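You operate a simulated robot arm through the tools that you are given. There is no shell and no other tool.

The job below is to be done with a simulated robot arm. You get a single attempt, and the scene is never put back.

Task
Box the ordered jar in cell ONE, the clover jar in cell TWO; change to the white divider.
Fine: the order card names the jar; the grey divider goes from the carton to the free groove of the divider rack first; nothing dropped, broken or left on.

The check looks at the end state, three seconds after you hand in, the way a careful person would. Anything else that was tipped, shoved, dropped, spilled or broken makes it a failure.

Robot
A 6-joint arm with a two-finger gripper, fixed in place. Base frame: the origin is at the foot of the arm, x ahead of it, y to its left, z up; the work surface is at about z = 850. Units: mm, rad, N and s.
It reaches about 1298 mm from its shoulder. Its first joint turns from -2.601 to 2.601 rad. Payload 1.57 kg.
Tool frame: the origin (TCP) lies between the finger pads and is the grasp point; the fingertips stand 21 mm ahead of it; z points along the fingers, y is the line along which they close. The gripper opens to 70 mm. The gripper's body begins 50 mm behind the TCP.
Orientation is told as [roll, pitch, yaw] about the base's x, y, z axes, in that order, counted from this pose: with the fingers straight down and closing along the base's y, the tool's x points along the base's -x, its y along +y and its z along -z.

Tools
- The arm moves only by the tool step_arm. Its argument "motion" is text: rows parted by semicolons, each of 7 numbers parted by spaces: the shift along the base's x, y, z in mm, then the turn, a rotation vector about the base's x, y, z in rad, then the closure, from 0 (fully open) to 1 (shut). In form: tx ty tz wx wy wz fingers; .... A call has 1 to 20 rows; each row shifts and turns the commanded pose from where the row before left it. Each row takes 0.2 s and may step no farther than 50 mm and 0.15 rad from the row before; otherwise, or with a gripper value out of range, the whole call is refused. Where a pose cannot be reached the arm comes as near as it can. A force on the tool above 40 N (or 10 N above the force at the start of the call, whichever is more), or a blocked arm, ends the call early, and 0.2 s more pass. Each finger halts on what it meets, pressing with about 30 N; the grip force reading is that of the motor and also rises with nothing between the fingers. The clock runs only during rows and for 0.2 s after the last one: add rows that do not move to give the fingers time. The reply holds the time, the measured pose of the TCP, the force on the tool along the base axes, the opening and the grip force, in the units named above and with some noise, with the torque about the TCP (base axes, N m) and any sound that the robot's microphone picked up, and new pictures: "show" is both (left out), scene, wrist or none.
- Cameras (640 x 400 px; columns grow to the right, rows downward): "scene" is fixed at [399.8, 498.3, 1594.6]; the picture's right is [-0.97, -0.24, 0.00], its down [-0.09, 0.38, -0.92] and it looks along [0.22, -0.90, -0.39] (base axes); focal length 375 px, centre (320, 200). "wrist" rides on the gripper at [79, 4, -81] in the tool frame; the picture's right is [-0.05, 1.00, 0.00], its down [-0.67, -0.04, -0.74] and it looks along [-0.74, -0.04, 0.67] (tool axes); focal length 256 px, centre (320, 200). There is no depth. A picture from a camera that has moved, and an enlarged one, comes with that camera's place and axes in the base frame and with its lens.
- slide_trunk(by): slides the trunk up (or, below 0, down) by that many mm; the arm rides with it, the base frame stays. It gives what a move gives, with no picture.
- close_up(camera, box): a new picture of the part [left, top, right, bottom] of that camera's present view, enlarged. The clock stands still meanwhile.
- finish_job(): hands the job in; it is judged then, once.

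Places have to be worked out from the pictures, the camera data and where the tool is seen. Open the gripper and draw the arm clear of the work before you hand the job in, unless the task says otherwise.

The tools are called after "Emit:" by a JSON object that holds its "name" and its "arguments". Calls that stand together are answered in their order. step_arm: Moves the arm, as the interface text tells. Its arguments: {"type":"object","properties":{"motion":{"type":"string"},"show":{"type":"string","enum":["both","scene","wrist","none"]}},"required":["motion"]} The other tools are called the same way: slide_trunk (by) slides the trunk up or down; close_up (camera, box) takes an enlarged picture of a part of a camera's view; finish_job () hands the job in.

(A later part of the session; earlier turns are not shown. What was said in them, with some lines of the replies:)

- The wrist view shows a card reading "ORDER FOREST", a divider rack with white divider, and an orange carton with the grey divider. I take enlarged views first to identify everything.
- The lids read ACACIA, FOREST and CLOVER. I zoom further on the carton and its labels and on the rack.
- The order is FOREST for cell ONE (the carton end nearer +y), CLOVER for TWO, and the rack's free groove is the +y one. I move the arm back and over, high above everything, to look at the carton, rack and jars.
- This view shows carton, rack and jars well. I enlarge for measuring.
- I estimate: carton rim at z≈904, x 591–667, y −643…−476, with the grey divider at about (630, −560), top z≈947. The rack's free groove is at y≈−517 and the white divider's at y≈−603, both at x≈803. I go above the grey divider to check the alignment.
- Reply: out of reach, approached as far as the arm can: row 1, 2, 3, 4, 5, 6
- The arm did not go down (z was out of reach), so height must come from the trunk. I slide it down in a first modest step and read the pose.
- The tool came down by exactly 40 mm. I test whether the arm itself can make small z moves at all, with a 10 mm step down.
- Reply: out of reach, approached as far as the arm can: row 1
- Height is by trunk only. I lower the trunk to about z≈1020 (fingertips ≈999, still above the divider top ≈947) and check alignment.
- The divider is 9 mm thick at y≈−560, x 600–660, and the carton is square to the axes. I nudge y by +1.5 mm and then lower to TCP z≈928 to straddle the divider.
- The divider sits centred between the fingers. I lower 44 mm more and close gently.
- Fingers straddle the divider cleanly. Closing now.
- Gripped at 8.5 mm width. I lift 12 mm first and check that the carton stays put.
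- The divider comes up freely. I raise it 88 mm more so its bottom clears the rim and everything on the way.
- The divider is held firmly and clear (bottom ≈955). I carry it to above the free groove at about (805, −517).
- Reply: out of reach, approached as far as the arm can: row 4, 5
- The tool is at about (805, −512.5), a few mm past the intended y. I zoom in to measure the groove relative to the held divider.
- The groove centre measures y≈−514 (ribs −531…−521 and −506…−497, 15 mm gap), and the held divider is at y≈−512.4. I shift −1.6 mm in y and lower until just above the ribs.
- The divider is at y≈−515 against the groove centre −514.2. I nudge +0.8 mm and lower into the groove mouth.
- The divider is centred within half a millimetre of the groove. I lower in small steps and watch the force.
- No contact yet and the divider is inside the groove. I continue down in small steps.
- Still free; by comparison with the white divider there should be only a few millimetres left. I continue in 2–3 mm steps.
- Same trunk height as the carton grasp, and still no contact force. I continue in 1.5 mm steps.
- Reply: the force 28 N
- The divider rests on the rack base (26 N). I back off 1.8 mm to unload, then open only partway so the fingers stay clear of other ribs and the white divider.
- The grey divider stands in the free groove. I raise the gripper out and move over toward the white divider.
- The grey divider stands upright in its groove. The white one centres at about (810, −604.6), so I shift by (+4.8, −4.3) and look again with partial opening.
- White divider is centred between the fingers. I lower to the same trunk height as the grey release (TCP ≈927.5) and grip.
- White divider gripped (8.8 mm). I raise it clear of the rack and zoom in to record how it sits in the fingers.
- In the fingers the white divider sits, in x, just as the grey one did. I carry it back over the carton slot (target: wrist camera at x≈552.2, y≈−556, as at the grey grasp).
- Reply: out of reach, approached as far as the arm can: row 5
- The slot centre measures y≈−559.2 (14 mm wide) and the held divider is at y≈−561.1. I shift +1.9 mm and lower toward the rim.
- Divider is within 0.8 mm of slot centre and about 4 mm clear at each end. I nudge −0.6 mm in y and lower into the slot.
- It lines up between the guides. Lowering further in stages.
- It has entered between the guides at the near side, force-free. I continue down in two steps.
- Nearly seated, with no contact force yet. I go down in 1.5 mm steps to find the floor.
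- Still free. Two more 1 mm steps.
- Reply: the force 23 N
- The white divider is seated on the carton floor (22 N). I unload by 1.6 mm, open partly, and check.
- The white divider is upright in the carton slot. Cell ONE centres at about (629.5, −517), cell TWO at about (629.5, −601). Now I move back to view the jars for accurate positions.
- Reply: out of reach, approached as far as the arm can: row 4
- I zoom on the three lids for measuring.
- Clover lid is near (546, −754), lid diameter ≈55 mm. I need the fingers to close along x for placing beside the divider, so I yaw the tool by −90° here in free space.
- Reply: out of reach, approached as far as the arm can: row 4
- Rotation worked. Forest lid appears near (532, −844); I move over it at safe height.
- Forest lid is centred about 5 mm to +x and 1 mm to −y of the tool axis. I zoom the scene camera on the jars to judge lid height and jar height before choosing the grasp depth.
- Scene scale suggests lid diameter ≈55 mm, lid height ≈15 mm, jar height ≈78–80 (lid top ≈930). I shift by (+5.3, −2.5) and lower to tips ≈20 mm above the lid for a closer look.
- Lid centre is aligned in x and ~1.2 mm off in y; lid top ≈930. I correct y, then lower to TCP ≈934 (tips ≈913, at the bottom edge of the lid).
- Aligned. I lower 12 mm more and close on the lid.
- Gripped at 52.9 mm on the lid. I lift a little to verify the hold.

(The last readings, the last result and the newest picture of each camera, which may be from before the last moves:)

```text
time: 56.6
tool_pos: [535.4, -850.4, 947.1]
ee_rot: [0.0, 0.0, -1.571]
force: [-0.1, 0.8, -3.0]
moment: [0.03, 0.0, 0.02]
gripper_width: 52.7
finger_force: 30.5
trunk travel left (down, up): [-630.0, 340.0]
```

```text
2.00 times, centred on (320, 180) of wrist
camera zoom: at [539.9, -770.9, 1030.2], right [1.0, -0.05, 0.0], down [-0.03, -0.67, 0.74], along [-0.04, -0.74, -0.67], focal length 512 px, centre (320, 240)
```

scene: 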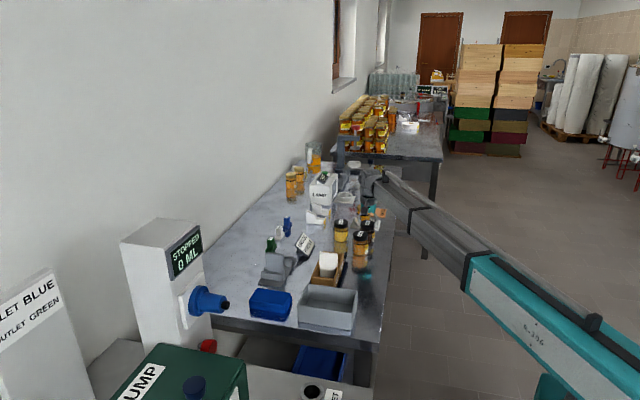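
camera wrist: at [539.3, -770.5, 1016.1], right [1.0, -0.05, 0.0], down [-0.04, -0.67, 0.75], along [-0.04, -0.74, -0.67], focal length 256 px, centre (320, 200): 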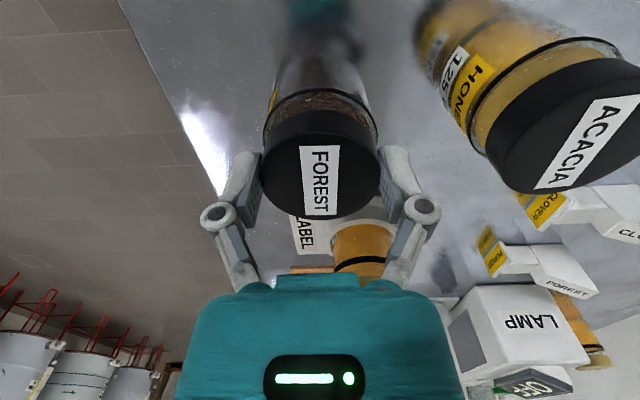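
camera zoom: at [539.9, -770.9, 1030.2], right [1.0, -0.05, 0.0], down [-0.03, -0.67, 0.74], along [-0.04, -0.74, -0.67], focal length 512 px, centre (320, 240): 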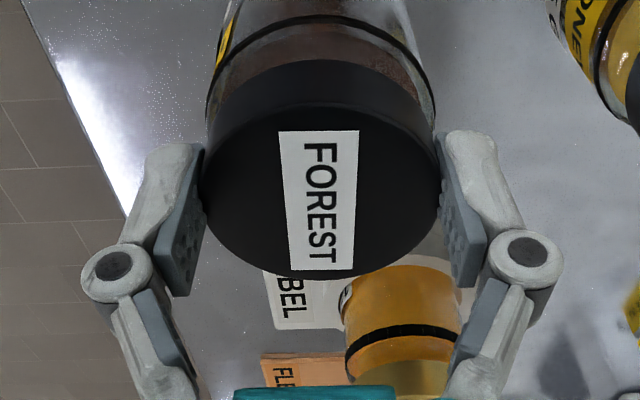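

The jar rides securely. I lift it well above all lids and the divider (jar bottom ≈975) before travelling.

Emit:
{"name": "slide_trunk", "arguments": {"by": 112}}

Emit:
{"name": "step_arm", "arguments": {"motion": "5 15 0 0 0 0 1; 7 25 0 0 0 0 1; 7 25 0 0 0 0 1; 7 25 0 0 0 0 1; 7 25 0 0 0 0 1; 7 25 0 0 0 0 1; 7 25 0 0 0 0 1; 7 25 0 0 0 0 1; 7 25 0 0 0 0 1; 7 25 0 0 0 0 1; 7 25 0 0 0 0 1; 7 25 0 0 0 0 1; 7 25 0 0 0 0 1; 5 15 0 0 0 0 1; 0.5 4 0 0 0 0 1; 0 0 0 0 0 0 1; 0 0 0 0 0 0 1", "show": "both"}}

```text
time: 58.0
tool_pos: [534.8, -849.8, 1060.2]
ee_rot: [0.001, 0.0, -1.571]
force: [-0.2, 0.5, -2.5]
moment: [0.0, 0.01, 0.01]
gripper_width: 53.0
finger_force: 30.2
trunk travel left (down, up): [-742.0, 228.0]
```

```text
time: 61.6
tool_pos: [630.5, -517.0, 1061.0]
ee_rot: [-0.001, -0.001, -1.571]
force: [-1.1, -0.6, -3.0]
moment: [0.06, 0.02, 0.01]
gripper_width: 52.8
finger_force: 29.7
trunk travel left (down, up): [-742.0, 228.0]
camera wrist: at [635.0, -437.8, 1142.3], right [1.0, -0.05, 0.0], down [-0.03, -0.67, 0.74], along [-0.04, -0.74, -0.67], focal length 256 px, centre (320, 200)
```

scene: 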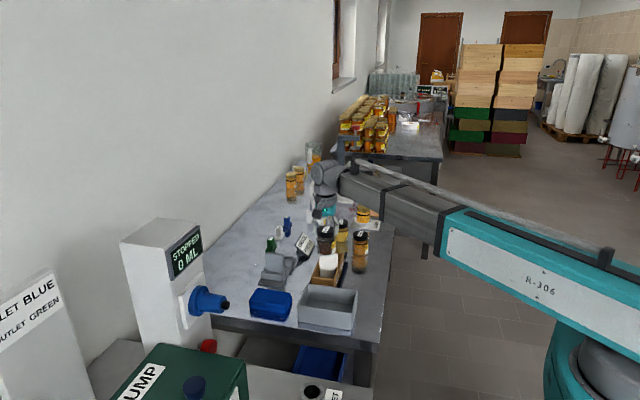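
wrist: 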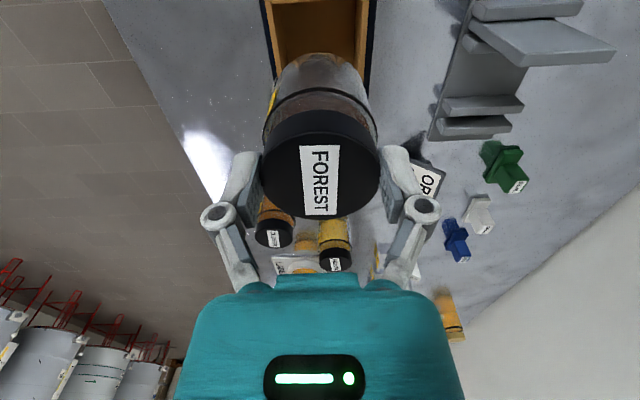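

Held jar is above cell ONE. I zoom to check its position relative to the carton walls.

Emit:
{"name": "close_up", "arguments": {"camera": "wrist", "box": [220, 0, 420, 125]}}

Emit:
{"name": "close_up", "arguments": {"camera": "scene", "box": [295, 190, 375, 300]}}

```text
3.20 times, centred on (320, 62) of wrist
camera zoom: at [635.0, -437.8, 1142.3], right [1.0, -0.05, 0.0], down [-0.03, -0.67, 0.74], along [-0.04, -0.74, -0.67], focal length 819 px, centre (320, 640)
```

zoom: 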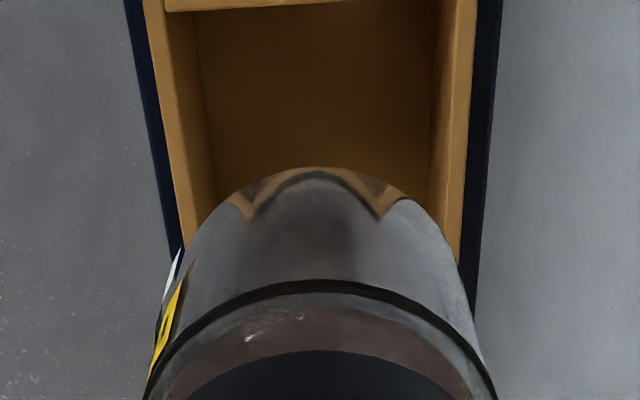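

```text
3.64 times, centred on (335, 245) of scene
camera zoom: at [399.8, 498.3, 1594.6], right [-0.97, -0.24, 0.0], down [-0.09, 0.38, -0.92], along [0.22, -0.9, -0.39], focal length 1365 px, centre (266, 36)
```

zoom: 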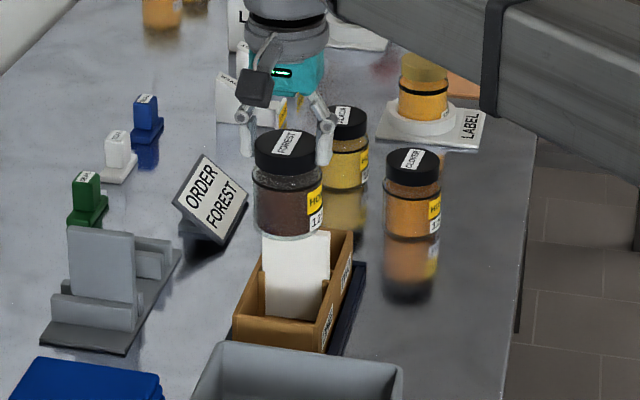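

Carton centre is ~0.9 mm to −x of the jar; I correct by (−0.9, +1.5) and lower until the jar bottom is just above the rim.

Emit:
{"name": "step_arm", "arguments": {"motion": "-0.9 1.5 0 0 0 0 1; 0 0 0 0 0 0 1; 0 0 0 0 0 0 1", "show": "none"}}

Emit:
{"name": "slide_trunk", "arguments": {"by": -58}}

Emit:
{"name": "close_up", "arguments": {"camera": "wrist", "box": [220, 0, 420, 125]}}

Emit:
{"name": "close_up", "arguments": {"camera": "scene", "box": [300, 220, 364, 290]}}

```text
time: 62.4
tool_pos: [628.7, -515.3, 1060.8]
ee_rot: [0.0, 0.001, -1.571]
force: [0.2, -0.2, -2.6]
moment: [0.0, 0.03, 0.01]
gripper_width: 52.8
finger_force: 29.6
trunk travel left (down, up): [-742.0, 228.0]
```

```text
time: 63.4
tool_pos: [628.3, -514.6, 1001.9]
ee_rot: [0.001, -0.001, -1.571]
force: [-0.9, 0.3, -2.9]
moment: [0.02, 0.01, -0.02]
gripper_width: 52.7
finger_force: 30.4
trunk travel left (down, up): [-684.0, 286.0]
```

```text
3.20 times, centred on (320, 62) of wrist
camera zoom: at [633.7, -435.4, 1084.3], right [1.0, -0.05, 0.0], down [-0.03, -0.67, 0.74], along [-0.04, -0.74, -0.67], focal length 819 px, centre (320, 640)
```

zoom: 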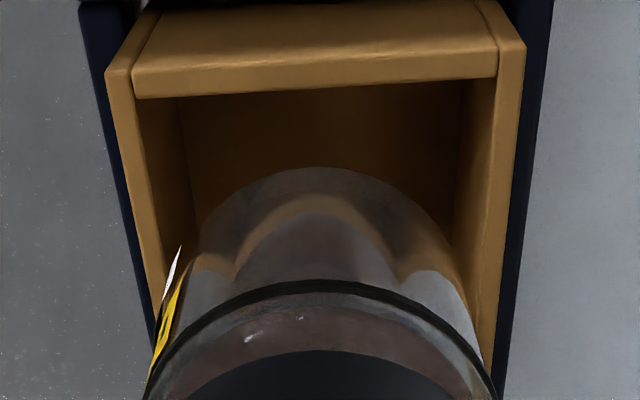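

```text
5.71 times, centred on (332, 255) of scene
camera zoom: at [399.8, 498.3, 1594.6], right [-0.97, -0.24, 0.0], down [-0.09, 0.38, -0.92], along [0.22, -0.9, -0.39], focal length 2145 px, centre (251, -114)
```

zoom: 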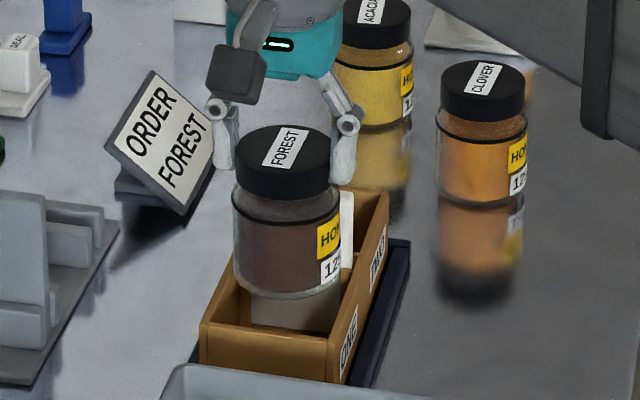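

The jar is centred in the cell (x centred; ≈8 mm to the end wall and ≈6 mm to the divider). I lower into the cell.

Emit:
{"name": "slide_trunk", "arguments": {"by": -25}}

Emit:
{"name": "close_up", "arguments": {"camera": "scene", "box": [300, 220, 364, 290]}}

Emit:
{"name": "close_up", "arguments": {"camera": "wrist", "box": [220, 0, 420, 125]}}

```text
time: 64.1
tool_pos: [629.1, -514.5, 976.6]
ee_rot: [0.0, -0.002, -1.569]
force: [-0.2, -0.1, -2.9]
moment: [0.04, 0.04, 0.01]
gripper_width: 52.8
finger_force: 30.5
trunk travel left (down, up): [-659.0, 311.0]
```

```text
5.71 times, centred on (332, 255) of scene
camera zoom: at [399.8, 498.3, 1594.6], right [-0.97, -0.24, 0.0], down [-0.09, 0.38, -0.92], along [0.22, -0.9, -0.39], focal length 2145 px, centre (251, -114)
```

zoom: 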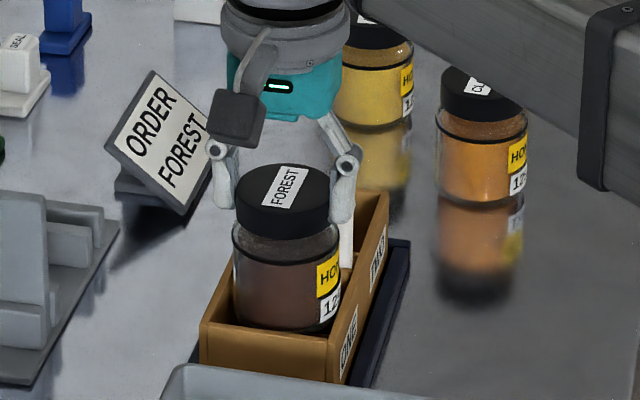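

```text
3.20 times, centred on (320, 62) of wrist
camera zoom: at [633.7, -435.4, 1059.3], right [1.0, -0.05, 0.0], down [-0.03, -0.67, 0.74], along [-0.04, -0.74, -0.67], focal length 819 px, centre (320, 640)
```

zoom: 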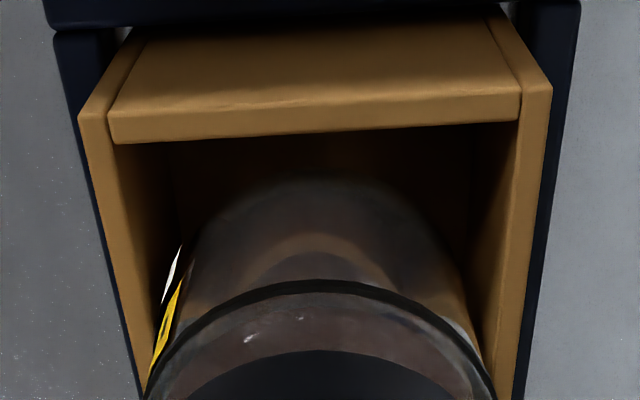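

Going in smoothly. I continue lowering in smaller steps, watching force.

Emit:
{"name": "slide_trunk", "arguments": {"by": -22}}

Emit:
{"name": "slide_trunk", "arguments": {"by": -6}}

Emit:
{"name": "slide_trunk", "arguments": {"by": -3}}

Emit:
{"name": "close_up", "arguments": {"camera": "scene", "box": [300, 220, 364, 290]}}

```text
time: 64.8
tool_pos: [629.0, -514.5, 956.0]
ee_rot: [0.0, -0.001, -1.573]
force: [0.1, 0.0, -2.3]
moment: [0.0, 0.04, 0.02]
gripper_width: 52.8
finger_force: 29.8
trunk travel left (down, up): [-637.0, 333.0]
```

```text
time: 65.4
tool_pos: [629.2, -515.5, 950.6]
ee_rot: [0.001, -0.002, -1.571]
force: [0.2, -0.1, -2.8]
moment: [0.0, -0.01, 0.07]
gripper_width: 53.0
finger_force: 29.8
trunk travel left (down, up): [-631.0, 339.0]
```

```text
time: 65.9
tool_pos: [628.9, -514.4, 947.4]
ee_rot: [-0.001, 0.001, -1.571]
force: [0.3, 0.5, -2.8]
moment: [0.02, 0.01, 0.02]
gripper_width: 52.5
finger_force: 30.2
trunk travel left (down, up): [-628.0, 342.0]
```

```text
5.71 times, centred on (332, 255) of scene
camera zoom: at [399.8, 498.3, 1594.6], right [-0.97, -0.24, 0.0], down [-0.09, 0.38, -0.92], along [0.22, -0.9, -0.39], focal length 2145 px, centre (251, -114)
```

zoom: 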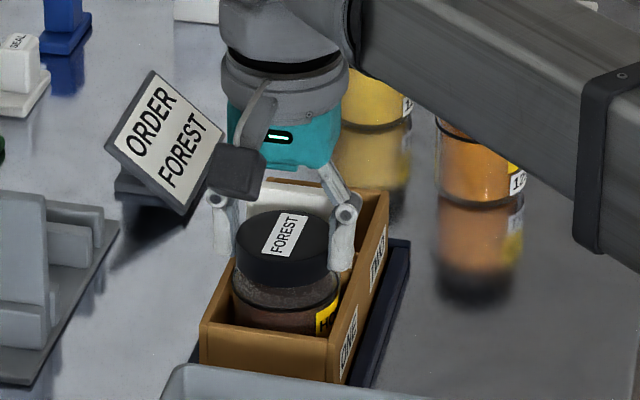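

Close to the floor now. I feel for contact in 1.5 mm steps.

Emit:
{"name": "slide_trunk", "arguments": {"by": -2}}

Emit:
{"name": "slide_trunk", "arguments": {"by": -1.5}}

Emit:
{"name": "slide_trunk", "arguments": {"by": -1}}

```text
time: 66.4
tool_pos: [629.8, -515.4, 943.9]
ee_rot: [-0.001, -0.001, -1.571]
force: [-0.3, -0.3, -2.8]
moment: [0.02, 0.01, 0.02]
gripper_width: 53.2
finger_force: 29.8
trunk travel left (down, up): [-626.0, 344.0]
```

```text
time: 66.9
tool_pos: [628.0, -516.0, 943.0]
ee_rot: [-0.001, 0.0, -1.571]
force: [0.3, 0.0, -2.5]
moment: [0.0, -0.02, -0.03]
gripper_width: 52.6
finger_force: 29.9
trunk travel left (down, up): [-625.0, 345.0]
```

```text
time: 67.4
tool_pos: [630.2, -515.3, 941.8]
ee_rot: [0.0, 0.001, -1.57]
force: [0.8, -0.4, -2.5]
moment: [0.04, -0.02, 0.01]
gripper_width: 52.5
finger_force: 30.2
trunk travel left (down, up): [-624.0, 346.0]
```

Emit:
{"name": "slide_trunk", "arguments": {"by": -1}}

Emit:
{"name": "slide_trunk", "arguments": {"by": -1}}

Emit:
{"name": "slide_trunk", "arguments": {"by": -1}}

```text
time: 67.9
tool_pos: [628.5, -516.1, 941.3]
ee_rot: [0.002, 0.0, -1.57]
force: [0.7, -0.4, -2.3]
moment: [-0.04, 0.02, 0.03]
gripper_width: 52.8
finger_force: 29.8
trunk travel left (down, up): [-623.0, 347.0]
```

```text
time: 68.4
tool_pos: [628.3, -516.2, 939.7]
ee_rot: [0.002, 0.001, -1.572]
force: [0.0, -0.2, -2.8]
moment: [0.0, -0.01, 0.0]
gripper_width: 52.6
finger_force: 30.1
trunk travel left (down, up): [-622.0, 348.0]
```

```text
time: 69.0
tool_pos: [629.2, -515.3, 940.5]
ee_rot: [0.001, 0.0, -1.57]
force: [0.5, -0.5, 3.8]
moment: [-0.07, -0.21, -0.03]
gripper_width: 53.0
finger_force: 29.8
trunk travel left (down, up): [-621.0, 349.0]
```

Contact with the carton floor (force changed by +6.6 N). I release the jar and raise the gripper.

Emit:
{"name": "step_arm", "arguments": {"motion": "0 0 0 0 0 0 0.2; 0 0 0 0 0 0 0.1; 0 0 0 0 0 0 0; 0 0 0 0 0 0 0; 0 0 0 0 0 0 0", "show": "wrist"}}

Emit:
{"name": "close_up", "arguments": {"camera": "scene", "box": [300, 220, 364, 290]}}

```text
time: 70.2
tool_pos: [629.6, -515.0, 939.7]
ee_rot: [-0.001, 0.0, -1.571]
force: [0.0, 1.0, 0.8]
moment: [-0.01, 0.03, 0.0]
gripper_width: 69.8
finger_force: 0.1
trunk travel left (down, up): [-621.0, 349.0]
camera wrist: at [633.7, -435.3, 1020.9], right [1.0, -0.05, 0.0], down [-0.03, -0.67, 0.74], along [-0.04, -0.74, -0.67], focal length 256 px, centre (320, 200)
```

wrist: 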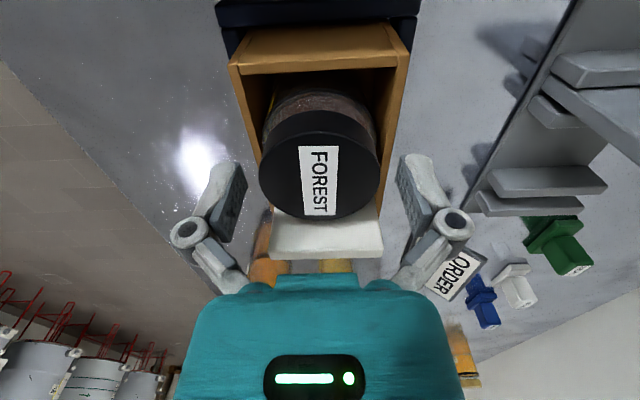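

```text
5.71 times, centred on (332, 255) of scene
camera zoom: at [399.8, 498.3, 1594.6], right [-0.97, -0.24, 0.0], down [-0.09, 0.38, -0.92], along [0.22, -0.9, -0.39], focal length 2145 px, centre (251, -114)
```

zoom: 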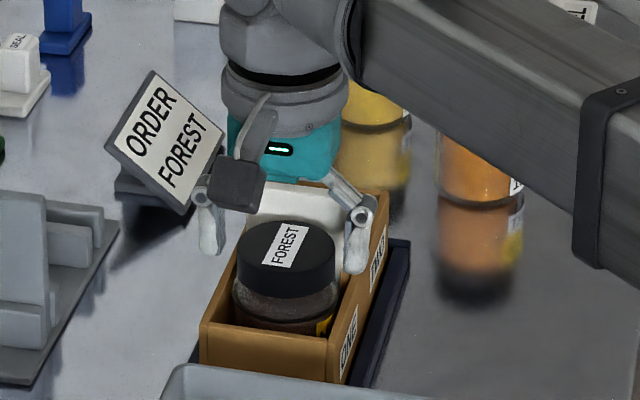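

FOREST stands in cell ONE. I raise the gripper and go over to the CLOVER jar.

Emit:
{"name": "slide_trunk", "arguments": {"by": 100}}

Emit:
{"name": "step_arm", "arguments": {"motion": "-12 -34 0 0 0 0 0; -12 -34 0 0 0 0 0; -12 -34 0 0 0 0 0; -12 -34 0 0 0 0 0; -12 -34 0 0 0 0 0; -12 -34 0 0 0 0 0; -12 -34 0 0 0 0 0; 0 0 0 0 0 0 0; 0 0 0 0 0 0 0", "show": "both"}}

Emit:
{"name": "close_up", "arguments": {"camera": "wrist", "box": [160, 20, 480, 220]}}

Emit:
{"name": "close_up", "arguments": {"camera": "scene", "box": [300, 220, 364, 290]}}

```text
time: 71.5
tool_pos: [629.1, -515.9, 1038.9]
ee_rot: [0.001, -0.001, -1.571]
force: [0.1, 0.6, 0.2]
moment: [-0.04, 0.07, 0.01]
gripper_width: 70.1
finger_force: 0.1
trunk travel left (down, up): [-721.0, 249.0]
```

```text
time: 73.5
tool_pos: [545.1, -754.7, 1039.5]
ee_rot: [-0.002, 0.0, -1.568]
force: [-0.3, -0.3, 0.1]
moment: [0.03, 0.04, -0.02]
gripper_width: 70.2
finger_force: 0.2
trunk travel left (down, up): [-721.0, 249.0]
camera wrist: at [548.9, -675.3, 1121.0], right [1.0, -0.05, 0.0], down [-0.03, -0.67, 0.74], along [-0.04, -0.74, -0.67], focal length 256 px, centre (320, 200)
```

scene: 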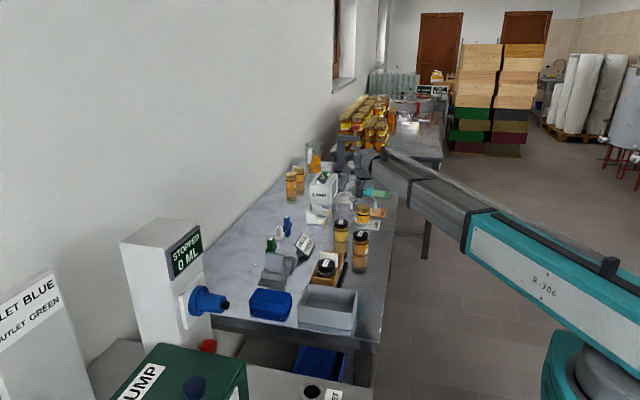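
wrist: 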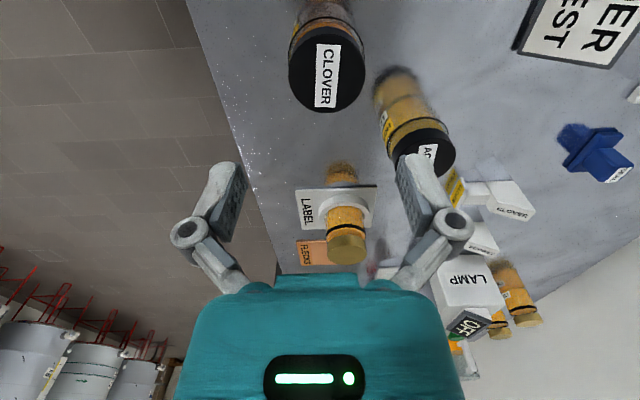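

```text
2.00 times, centred on (320, 120) of wrist
camera zoom: at [548.9, -675.3, 1121.0], right [1.0, -0.05, 0.0], down [-0.03, -0.67, 0.74], along [-0.04, -0.74, -0.67], focal length 512 px, centre (320, 360)
```

zoom: 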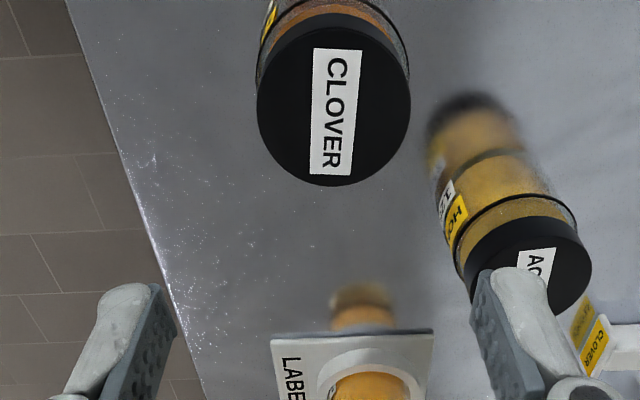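

```text
5.71 times, centred on (332, 255) of scene
camera zoom: at [399.8, 498.3, 1594.6], right [-0.97, -0.24, 0.0], down [-0.09, 0.38, -0.92], along [0.22, -0.9, -0.39], focal length 2145 px, centre (251, -114)
```

zoom: 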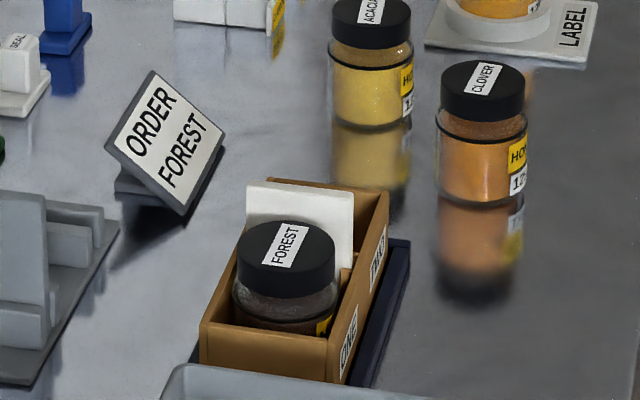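

CLOVER lid is ~4.7 mm to +x and ~2 mm to +y of the tool axis. I correct and lower for a closer look.

Emit:
{"name": "step_arm", "arguments": {"motion": "4.7 2 0 0 0 0 0; 0 0 0 0 0 0 0; 0 0 0 0 0 0 0", "show": "none"}}

Emit:
{"name": "slide_trunk", "arguments": {"by": -68}}

Emit:
{"name": "close_up", "arguments": {"camera": "wrist", "box": [160, 20, 480, 220]}}

Emit:
{"name": "close_up", "arguments": {"camera": "scene", "box": [330, 205, 394, 265]}}

```text
time: 74.3
tool_pos: [549.6, -752.3, 1039.4]
ee_rot: [0.001, 0.001, -1.572]
force: [0.2, -1.1, 0.0]
moment: [0.0, 0.0, 0.0]
gripper_width: 69.8
finger_force: 0.0
trunk travel left (down, up): [-721.0, 249.0]
```

```text
time: 75.3
tool_pos: [548.6, -752.9, 971.6]
ee_rot: [0.001, -0.001, -1.571]
force: [-0.1, -0.4, 0.4]
moment: [0.0, -0.01, -0.01]
gripper_width: 70.0
finger_force: 0.1
trunk travel left (down, up): [-653.0, 317.0]
```

```text
2.00 times, centred on (320, 120) of wrist
camera zoom: at [553.9, -672.7, 1053.0], right [1.0, -0.05, 0.0], down [-0.04, -0.67, 0.74], along [-0.04, -0.74, -0.67], focal length 512 px, centre (320, 360)
```

zoom: 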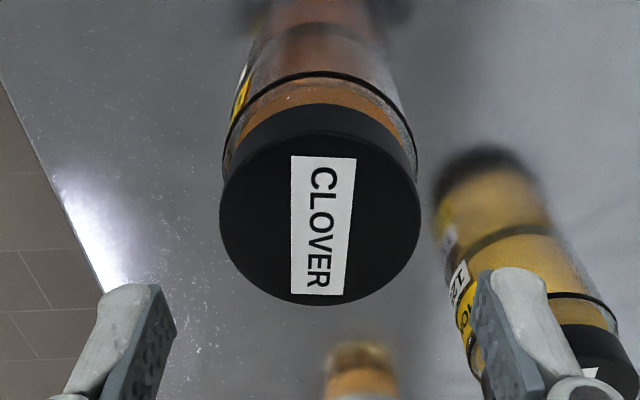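

```text
6.67 times, centred on (362, 235) of scene
camera zoom: at [399.8, 498.3, 1594.6], right [-0.97, -0.24, 0.0], down [-0.09, 0.38, -0.92], along [0.22, -0.9, -0.39], focal length 2503 px, centre (40, -33)
```

zoom: 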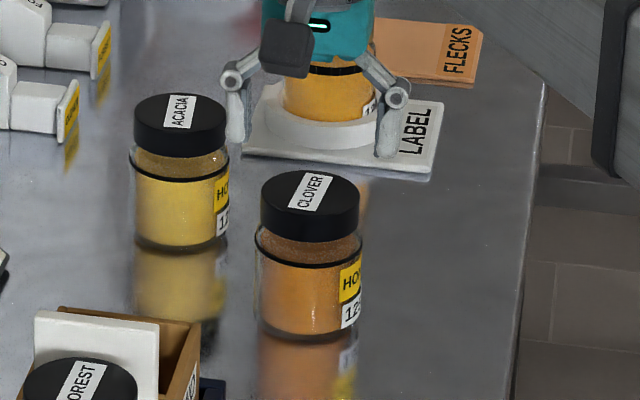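

Aligned exactly as with the forest jar. I lower to the same grasp height and close.

Emit:
{"name": "slide_trunk", "arguments": {"by": -38}}

Emit:
{"name": "step_arm", "arguments": {"motion": "0 0 0 0 0 0 0.1; 0 0 0 0 0 0 0.2; 0 0 0 0 0 0 0.4; 0 0 0 0 0 0 0.6; 0 0 0 0 0 0 1; 0 0 0 0 0 0 1; 0 0 0 0 0 0 1", "show": "wrist"}}

Emit:
{"name": "slide_trunk", "arguments": {"by": 15}}

Emit:
{"name": "close_up", "arguments": {"camera": "scene", "box": [330, 205, 394, 265]}}

Emit:
{"name": "close_up", "arguments": {"camera": "wrist", "box": [160, 80, 480, 280]}}

```text
time: 76.2
tool_pos: [549.5, -752.4, 933.5]
ee_rot: [0.0, 0.0, -1.569]
force: [-0.3, 0.0, 0.7]
moment: [0.04, 0.0, 0.02]
gripper_width: 69.8
finger_force: 0.1
trunk travel left (down, up): [-615.0, 355.0]
```

```text
time: 77.8
tool_pos: [548.3, -752.4, 934.9]
ee_rot: [0.002, 0.001, -1.571]
force: [3.8, -2.7, 9.4]
moment: [-0.04, -0.1, -0.01]
gripper_width: 53.5
finger_force: 30.4
trunk travel left (down, up): [-615.0, 355.0]
camera wrist: at [553.8, -672.5, 1015.4], right [1.0, -0.05, 0.0], down [-0.04, -0.67, 0.75], along [-0.04, -0.74, -0.67], focal length 256 px, centre (320, 200)
```

wrist: 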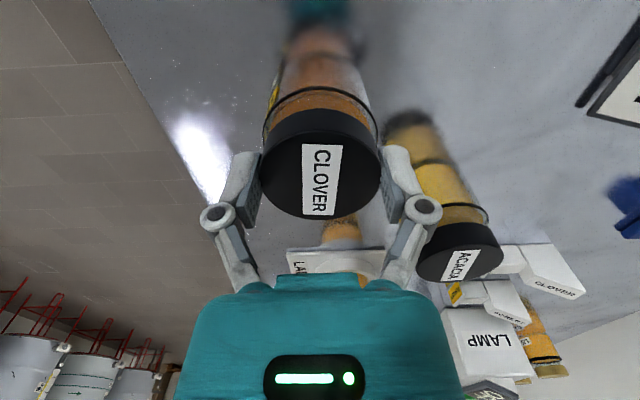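

```text
time: 78.4
tool_pos: [549.4, -752.1, 947.6]
ee_rot: [0.0, 0.0, -1.57]
force: [0.4, 0.1, -2.2]
moment: [0.0, 0.0, 0.0]
gripper_width: 53.0
finger_force: 30.2
trunk travel left (down, up): [-630.0, 340.0]
```

```text
6.67 times, centred on (362, 235) of scene
camera zoom: at [399.8, 498.3, 1594.6], right [-0.97, -0.24, 0.0], down [-0.09, 0.38, -0.92], along [0.22, -0.9, -0.39], focal length 2503 px, centre (40, -33)
```

zoom: 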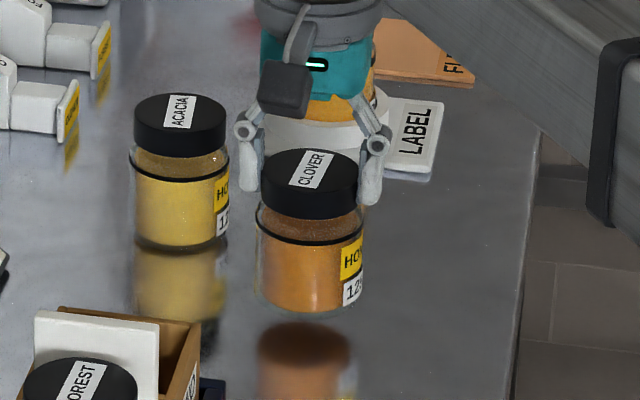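

```text
2.00 times, centred on (320, 180) of wrist
camera zoom: at [554.0, -672.8, 1029.7], right [1.0, -0.05, 0.0], down [-0.03, -0.67, 0.74], along [-0.04, -0.74, -0.67], focal length 512 px, centre (320, 240)
```

zoom: 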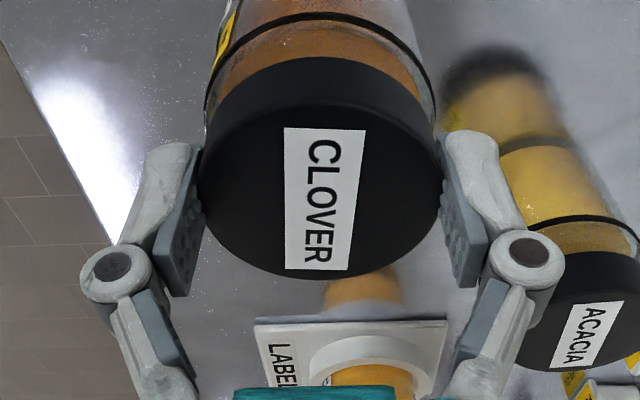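

CLOVER is held firmly. I raise it to the travel height and carry it over cell TWO.

Emit:
{"name": "slide_trunk", "arguments": {"by": 112}}

Emit:
{"name": "step_arm", "arguments": {"motion": "5 10 0 0 0 0 1; 10 19 0 0 0 0 1; 10 19 0 0 0 0 1; 10 19 0 0 0 0 1; 10 19 0 0 0 0 1; 10 19 0 0 0 0 1; 10 19 0 0 0 0 1; 9 17 0 0 0 0 1; 5.7 11.8 0 0 0 0 1; 0 0 0 0 0 0 1; 0 0 0 0 0 0 1", "show": "both"}}

Emit:
{"name": "close_up", "arguments": {"camera": "wrist", "box": [220, 0, 420, 125]}}

Emit:
{"name": "close_up", "arguments": {"camera": "scene", "box": [300, 200, 380, 290]}}

```text
time: 79.8
tool_pos: [550.9, -752.7, 1060.5]
ee_rot: [0.0, 0.001, -1.571]
force: [0.1, 0.4, -2.0]
moment: [0.01, -0.01, -0.01]
gripper_width: 53.2
finger_force: 30.4
trunk travel left (down, up): [-742.0, 228.0]
```

```text
time: 82.2
tool_pos: [628.1, -600.2, 1060.1]
ee_rot: [0.001, 0.0, -1.57]
force: [-0.4, 1.2, -2.9]
moment: [0.01, 0.0, -0.02]
gripper_width: 53.1
finger_force: 29.9
trunk travel left (down, up): [-742.0, 228.0]
camera wrist: at [633.4, -520.3, 1141.7], right [1.0, -0.05, 0.0], down [-0.03, -0.67, 0.74], along [-0.04, -0.74, -0.67], focal length 256 px, centre (320, 200)
```

scene: 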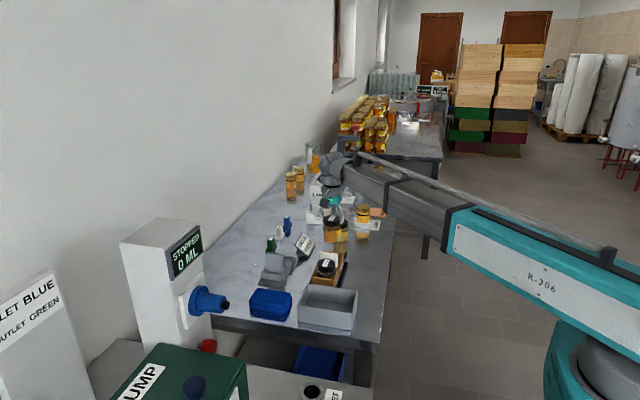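
wrist: 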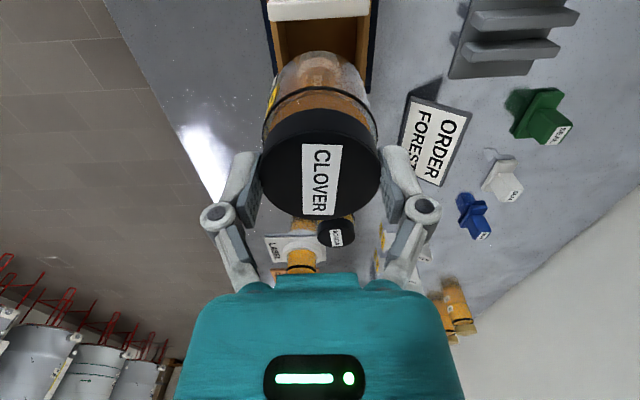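

```text
3.20 times, centred on (320, 62) of wrist
camera zoom: at [633.4, -520.3, 1141.7], right [1.0, -0.05, 0.0], down [-0.03, -0.67, 0.74], along [-0.04, -0.74, -0.67], focal length 819 px, centre (320, 640)
```

zoom: 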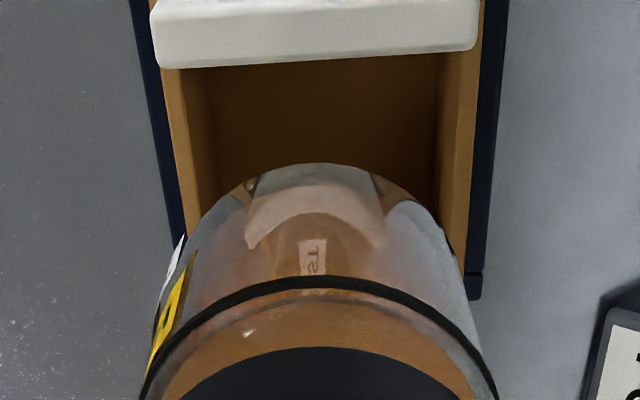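

```text
4.44 times, centred on (340, 245) of scene
camera zoom: at [399.8, 498.3, 1594.6], right [-0.97, -0.24, 0.0], down [-0.09, 0.38, -0.92], along [0.22, -0.9, -0.39], focal length 1669 px, centre (231, 0)
```

zoom: 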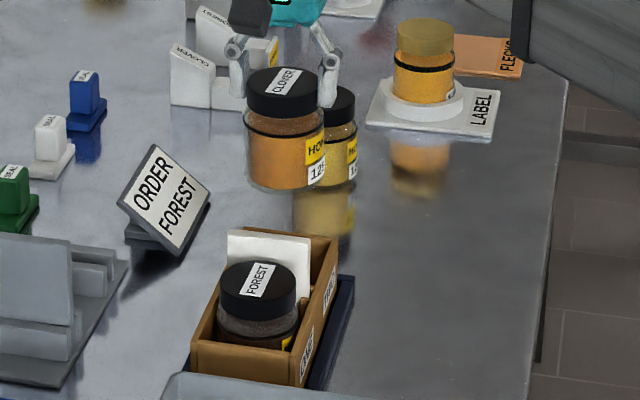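

CLOVER is centred over cell TWO (≈9 mm from the divider, x centred). I lower to just above the rim and check again.

Emit:
{"name": "slide_trunk", "arguments": {"by": -58}}

Emit:
{"name": "close_up", "arguments": {"camera": "wrist", "box": [220, 0, 420, 125]}}

Emit:
{"name": "close_up", "arguments": {"camera": "scene", "box": [300, 220, 364, 290]}}

```text
time: 83.2
tool_pos: [629.1, -599.9, 1001.9]
ee_rot: [0.0, 0.0, -1.572]
force: [-0.1, -0.2, -2.1]
moment: [0.01, -0.02, 0.0]
gripper_width: 53.1
finger_force: 30.1
trunk travel left (down, up): [-684.0, 286.0]
```

```text
3.20 times, centred on (320, 62) of wrist
camera zoom: at [633.2, -520.3, 1083.8], right [1.0, -0.05, 0.0], down [-0.03, -0.67, 0.74], along [-0.04, -0.74, -0.67], focal length 819 px, centre (320, 640)
```

zoom: 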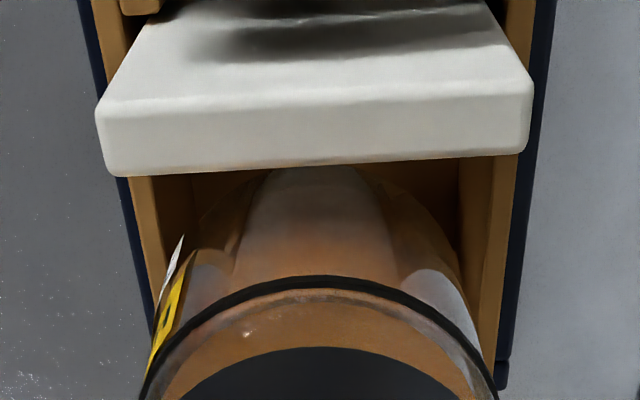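

```text
5.71 times, centred on (332, 255) of scene
camera zoom: at [399.8, 498.3, 1594.6], right [-0.97, -0.24, 0.0], down [-0.09, 0.38, -0.92], along [0.22, -0.9, -0.39], focal length 2145 px, centre (251, -114)
```

zoom: 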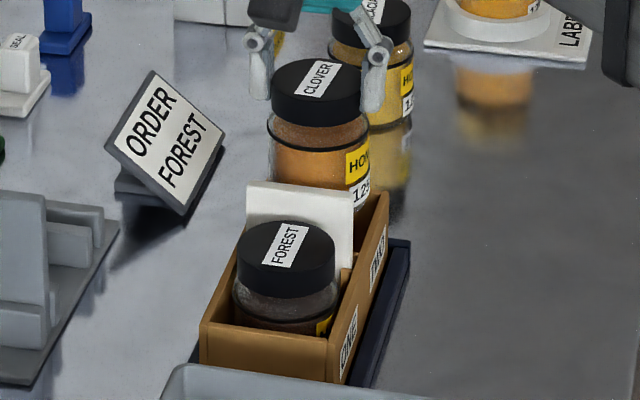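

Still clear on all sides; I nudge +0.8 mm in x for symmetric side gaps and lower into cell TWO.

Emit:
{"name": "step_arm", "arguments": {"motion": "0.8 0 0 0 0 0 1; 0 0 0 0 0 0 1", "show": "none"}}

Emit:
{"name": "slide_trunk", "arguments": {"by": -25}}

Emit:
{"name": "close_up", "arguments": {"camera": "wrist", "box": [200, 0, 440, 150]}}

Emit:
{"name": "close_up", "arguments": {"camera": "scene", "box": [300, 220, 364, 290]}}

```text
time: 83.8
tool_pos: [629.6, -600.6, 1002.4]
ee_rot: [0.001, -0.001, -1.571]
force: [0.8, -0.9, -2.0]
moment: [-0.01, -0.02, -0.01]
gripper_width: 53.0
finger_force: 30.4
trunk travel left (down, up): [-684.0, 286.0]
```

```text
time: 84.5
tool_pos: [630.2, -599.3, 976.7]
ee_rot: [0.0, -0.003, -1.572]
force: [0.3, 0.9, -2.3]
moment: [-0.01, -0.03, 0.03]
gripper_width: 53.3
finger_force: 29.6
trunk travel left (down, up): [-659.0, 311.0]
```

```text
2.67 times, centred on (320, 75) of wrist
camera zoom: at [634.3, -520.3, 1058.8], right [1.0, -0.05, 0.0], down [-0.03, -0.67, 0.74], along [-0.04, -0.74, -0.67], focal length 683 px, centre (320, 533)
```

zoom: 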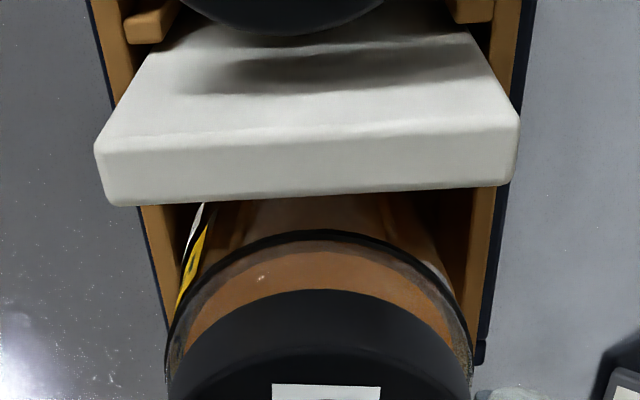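

```text
5.71 times, centred on (332, 255) of scene
camera zoom: at [399.8, 498.3, 1594.6], right [-0.97, -0.24, 0.0], down [-0.09, 0.38, -0.92], along [0.22, -0.9, -0.39], focal length 2145 px, centre (251, -114)
```

zoom: 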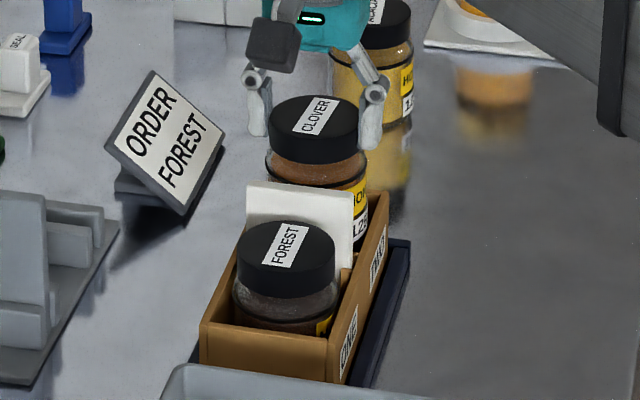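

Well centred. I continue down toward the floor, which I expect at trunk reading ≈−621.

Emit:
{"name": "slide_trunk", "arguments": {"by": -22}}

Emit:
{"name": "slide_trunk", "arguments": {"by": -9}}

Emit:
{"name": "close_up", "arguments": {"camera": "scene", "box": [300, 220, 364, 290]}}

Emit:
{"name": "slide_trunk", "arguments": {"by": -4}}

Emit:
{"name": "slide_trunk", "arguments": {"by": -1}}

Emit:
{"name": "slide_trunk", "arguments": {"by": -1}}

```text
time: 85.2
tool_pos: [629.9, -599.3, 954.5]
ee_rot: [0.001, 0.001, -1.571]
force: [0.0, -0.8, -2.5]
moment: [-0.01, 0.01, 0.03]
gripper_width: 53.3
finger_force: 29.8
trunk travel left (down, up): [-637.0, 333.0]
```

```text
time: 85.8
tool_pos: [629.6, -600.0, 945.9]
ee_rot: [0.0, 0.0, -1.57]
force: [0.3, -0.2, -2.4]
moment: [0.01, 0.03, -0.02]
gripper_width: 53.0
finger_force: 30.3
trunk travel left (down, up): [-628.0, 342.0]
```

```text
5.71 times, centred on (332, 255) of scene
camera zoom: at [399.8, 498.3, 1594.6], right [-0.97, -0.24, 0.0], down [-0.09, 0.38, -0.92], along [0.22, -0.9, -0.39], focal length 2145 px, centre (251, -114)
```

zoom: 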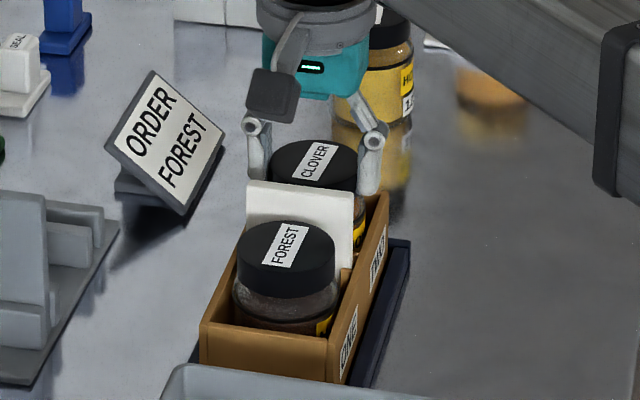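

```text
time: 86.3
tool_pos: [628.9, -599.2, 942.3]
ee_rot: [0.0, 0.0, -1.571]
force: [-0.2, 0.1, -2.7]
moment: [0.02, -0.02, 0.02]
gripper_width: 53.3
finger_force: 30.4
trunk travel left (down, up): [-624.0, 346.0]
```

```text
time: 86.8
tool_pos: [629.4, -599.6, 941.0]
ee_rot: [0.0, 0.0, -1.571]
force: [-0.4, -0.7, -2.1]
moment: [0.04, 0.04, -0.01]
gripper_width: 53.2
finger_force: 29.9
trunk travel left (down, up): [-623.0, 347.0]
```

```text
time: 87.3
tool_pos: [629.9, -600.0, 939.3]
ee_rot: [0.001, 0.001, -1.571]
force: [0.3, -0.4, -3.7]
moment: [-0.02, 0.01, -0.03]
gripper_width: 53.2
finger_force: 29.9
trunk travel left (down, up): [-622.0, 348.0]
```

No contact yet; one or two more 1 mm steps.

Emit:
{"name": "slide_trunk", "arguments": {"by": -1}}

```text
time: 87.8
tool_pos: [629.4, -598.7, 939.8]
ee_rot: [0.001, 0.0, -1.572]
force: [0.0, 0.9, -2.1]
moment: [-0.01, -0.04, 0.0]
gripper_width: 52.7
finger_force: 30.3
trunk travel left (down, up): [-621.0, 349.0]
```

Emit:
{"name": "slide_trunk", "arguments": {"by": -0.8}}

```text
time: 88.3
tool_pos: [630.2, -599.7, 937.8]
ee_rot: [0.001, 0.0, -1.571]
force: [-0.2, -1.4, 6.4]
moment: [-0.06, -0.24, -0.03]
gripper_width: 53.1
finger_force: 30.1
trunk travel left (down, up): [-620.0, 350.0]
```

The jar touches the floor of cell TWO (force +6.4 N). I release it and check.

Emit:
{"name": "step_arm", "arguments": {"motion": "0 0 0 0 0 0 0.2; 0 0 0 0 0 0 0.1; 0 0 0 0 0 0 0; 0 0 0 0 0 0 0; 0 0 0 0 0 0 0", "show": "wrist"}}

Emit:
{"name": "slide_trunk", "arguments": {"by": 30}}

Emit:
{"name": "close_up", "arguments": {"camera": "scene", "box": [300, 220, 364, 290]}}

Emit:
{"name": "slide_trunk", "arguments": {"by": 120}}

```text
time: 89.5
tool_pos: [629.6, -599.6, 939.7]
ee_rot: [0.001, -0.001, -1.571]
force: [0.4, 0.1, 0.1]
moment: [0.0, 0.02, 0.07]
gripper_width: 69.7
finger_force: 0.1
trunk travel left (down, up): [-620.0, 350.0]
camera wrist: at [634.2, -520.2, 1020.1], right [1.0, -0.05, 0.0], down [-0.03, -0.67, 0.74], along [-0.04, -0.74, -0.67], focal length 256 px, centre (320, 200)
```

wrist: 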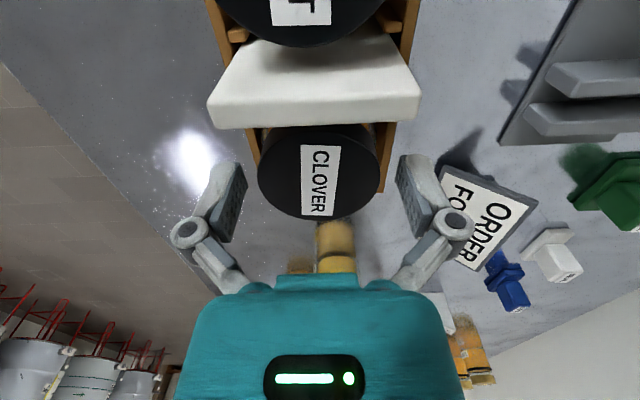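

```text
time: 90.3
tool_pos: [629.3, -601.2, 968.6]
ee_rot: [0.001, 0.001, -1.57]
force: [-1.6, 0.0, -0.2]
moment: [-0.02, -0.03, -0.01]
gripper_width: 69.9
finger_force: 0.2
trunk travel left (down, up): [-650.0, 320.0]
```

```text
5.71 times, centred on (332, 255) of scene
camera zoom: at [399.8, 498.3, 1594.6], right [-0.97, -0.24, 0.0], down [-0.09, 0.38, -0.92], along [0.22, -0.9, -0.39], focal length 2145 px, centre (251, -114)
```

zoom: 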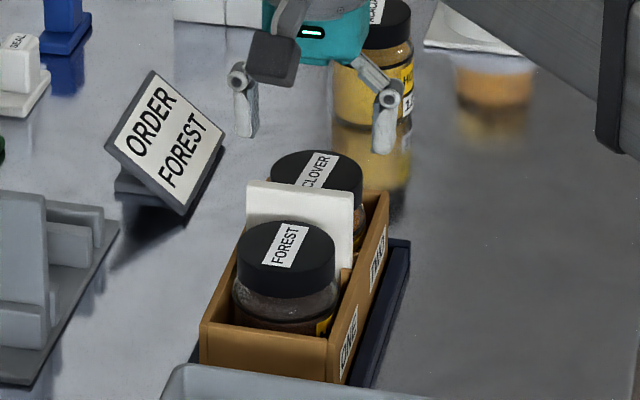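

```text
time: 91.8
tool_pos: [629.7, -599.8, 1088.1]
ee_rot: [0.001, 0.0, -1.57]
force: [-0.6, 0.2, 0.2]
moment: [0.01, 0.02, 0.01]
gripper_width: 70.1
finger_force: 0.1
trunk travel left (down, up): [-770.0, 200.0]
```

Both jars are boxed. I draw the arm back and up, turning the wrist back so the camera can inspect the finished carton and rack.

Emit:
{"name": "slide_trunk", "arguments": {"by": 110}}

Emit:
{"name": "step_arm", "arguments": {"motion": "-30 5 0 0 0 0.15 0; -30 5 0 0 0 0.15 0; -30 5 0 0 0 0.15 0; -30 5 0 0 0 0.15 0; -30 5 0 0 0 0.15 0; 0 5 0 0 0 0.15 0; 0 5 0 0 0 0.15 0; 0 0 0 0 0 0.15 0; 0 0 0 0 0 0.15 0; 0 0 0 0 0 0.15 0; 0 0 0 0 0 0.0708 0; 0 0 0 0 0 0 0", "show": "both"}}

Emit:
{"name": "close_up", "arguments": {"camera": "wrist", "box": [220, 40, 420, 165]}}

Emit:
{"name": "close_up", "arguments": {"camera": "scene", "box": [240, 160, 400, 300]}}

Emit:
{"name": "close_up", "arguments": {"camera": "scene", "box": [255, 225, 365, 295]}}

```text
time: 93.2
tool_pos: [629.4, -599.4, 1198.7]
ee_rot: [0.0, 0.001, -1.57]
force: [0.1, 0.2, -0.1]
moment: [0.01, 0.02, -0.01]
gripper_width: 70.2
finger_force: 0.1
trunk travel left (down, up): [-880.0, 90.0]
```

```text
time: 95.8
tool_pos: [479.4, -565.0, 1198.1]
ee_rot: [-0.001, 0.0, 0.002]
force: [-0.1, 0.0, 0.5]
moment: [0.0, 0.0, -0.01]
gripper_width: 70.3
finger_force: 0.0
trunk travel left (down, up): [-880.0, 90.0]
camera wrist: at [400.5, -560.3, 1280.2], right [0.05, 1.0, 0.0], down [0.67, -0.03, 0.74], along [0.74, -0.04, -0.67], focal length 256 px, centre (320, 200)
```

scene: 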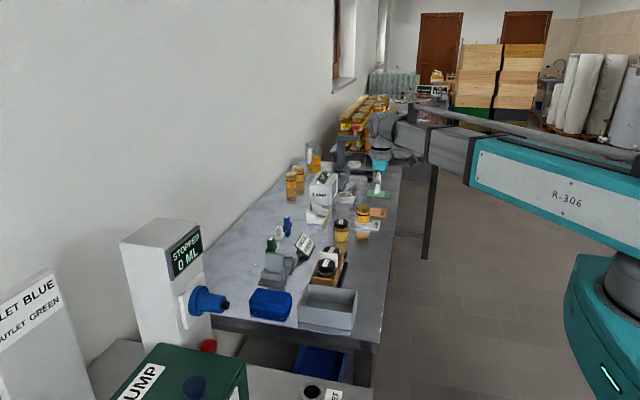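
wrist: 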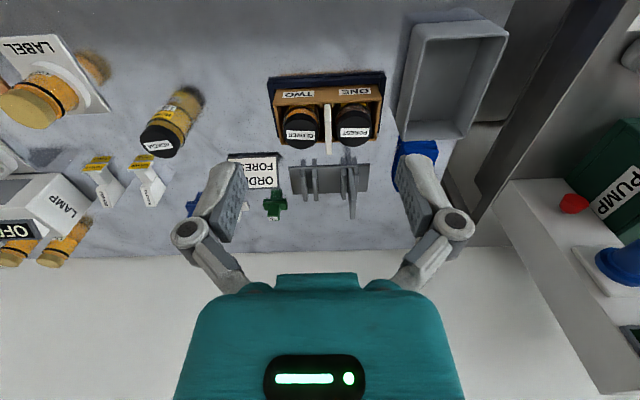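

```text
3.20 times, centred on (320, 102) of wrist
camera zoom: at [400.5, -560.3, 1280.2], right [0.05, 1.0, 0.0], down [0.67, -0.03, 0.74], along [0.74, -0.04, -0.67], focal length 819 px, centre (320, 512)
```

zoom: 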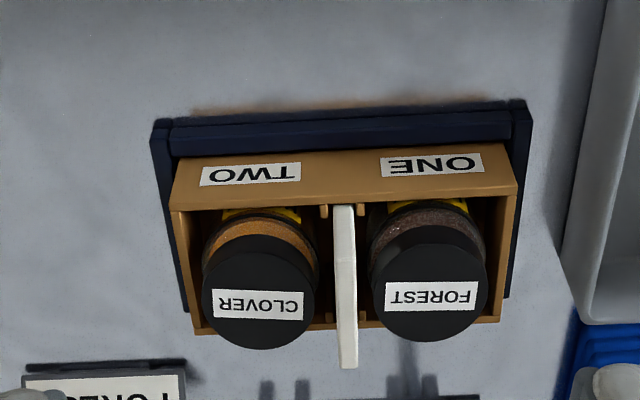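

```text
2.86 times, centred on (320, 230) of scene
camera zoom: at [399.8, 498.3, 1594.6], right [-0.97, -0.24, 0.0], down [-0.09, 0.38, -0.92], along [0.22, -0.9, -0.39], focal length 1073 px, centre (320, 114)
```

zoom: 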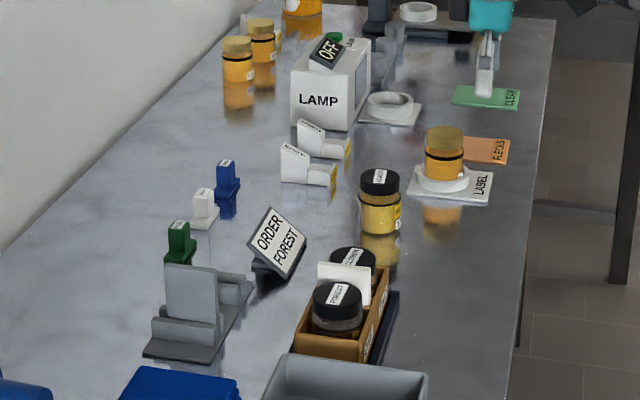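

```text
5.71 times, centred on (310, 260) of scene
camera zoom: at [399.8, 498.3, 1594.6], right [-0.97, -0.24, 0.0], down [-0.09, 0.38, -0.92], along [0.22, -0.9, -0.39], focal length 2145 px, centre (377, -143)
```

zoom: 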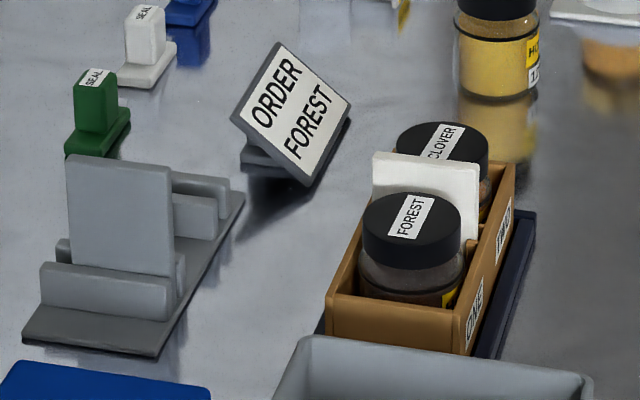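

FOREST is in cell ONE and CLOVER in cell TWO. The white divider is seated in the carton, the grey one stands in the rack's free groove, and nothing else has moved. The lamp is off, the pump is stopped and the gripper is open and clear, so I hand the job in.

Emit:
{"name": "finish_job", "arguments": {}}

```text
The job is handed in.
```

The job is handed in. Before handing in I inspected the result from both cameras, but I have not seen the verdict.

- **Jars:** the order card reads FOREST, so the FOREST jar is in cell ONE. The CLOVER jar is in cell TWO. Both were set down until they touched the carton floor before I released them.
- **Dividers:** the grey divider came out first and stands upright in the rack's free groove. The white divider sits in the carton slot between its guides.
- **Surroundings:** nothing was dropped or tipped, and no other item looks moved in the final views. The lamp shows OFF and the pump shows STOPPED.
- **Arm:** the gripper is open, and the arm is raised and drawn back from the work.
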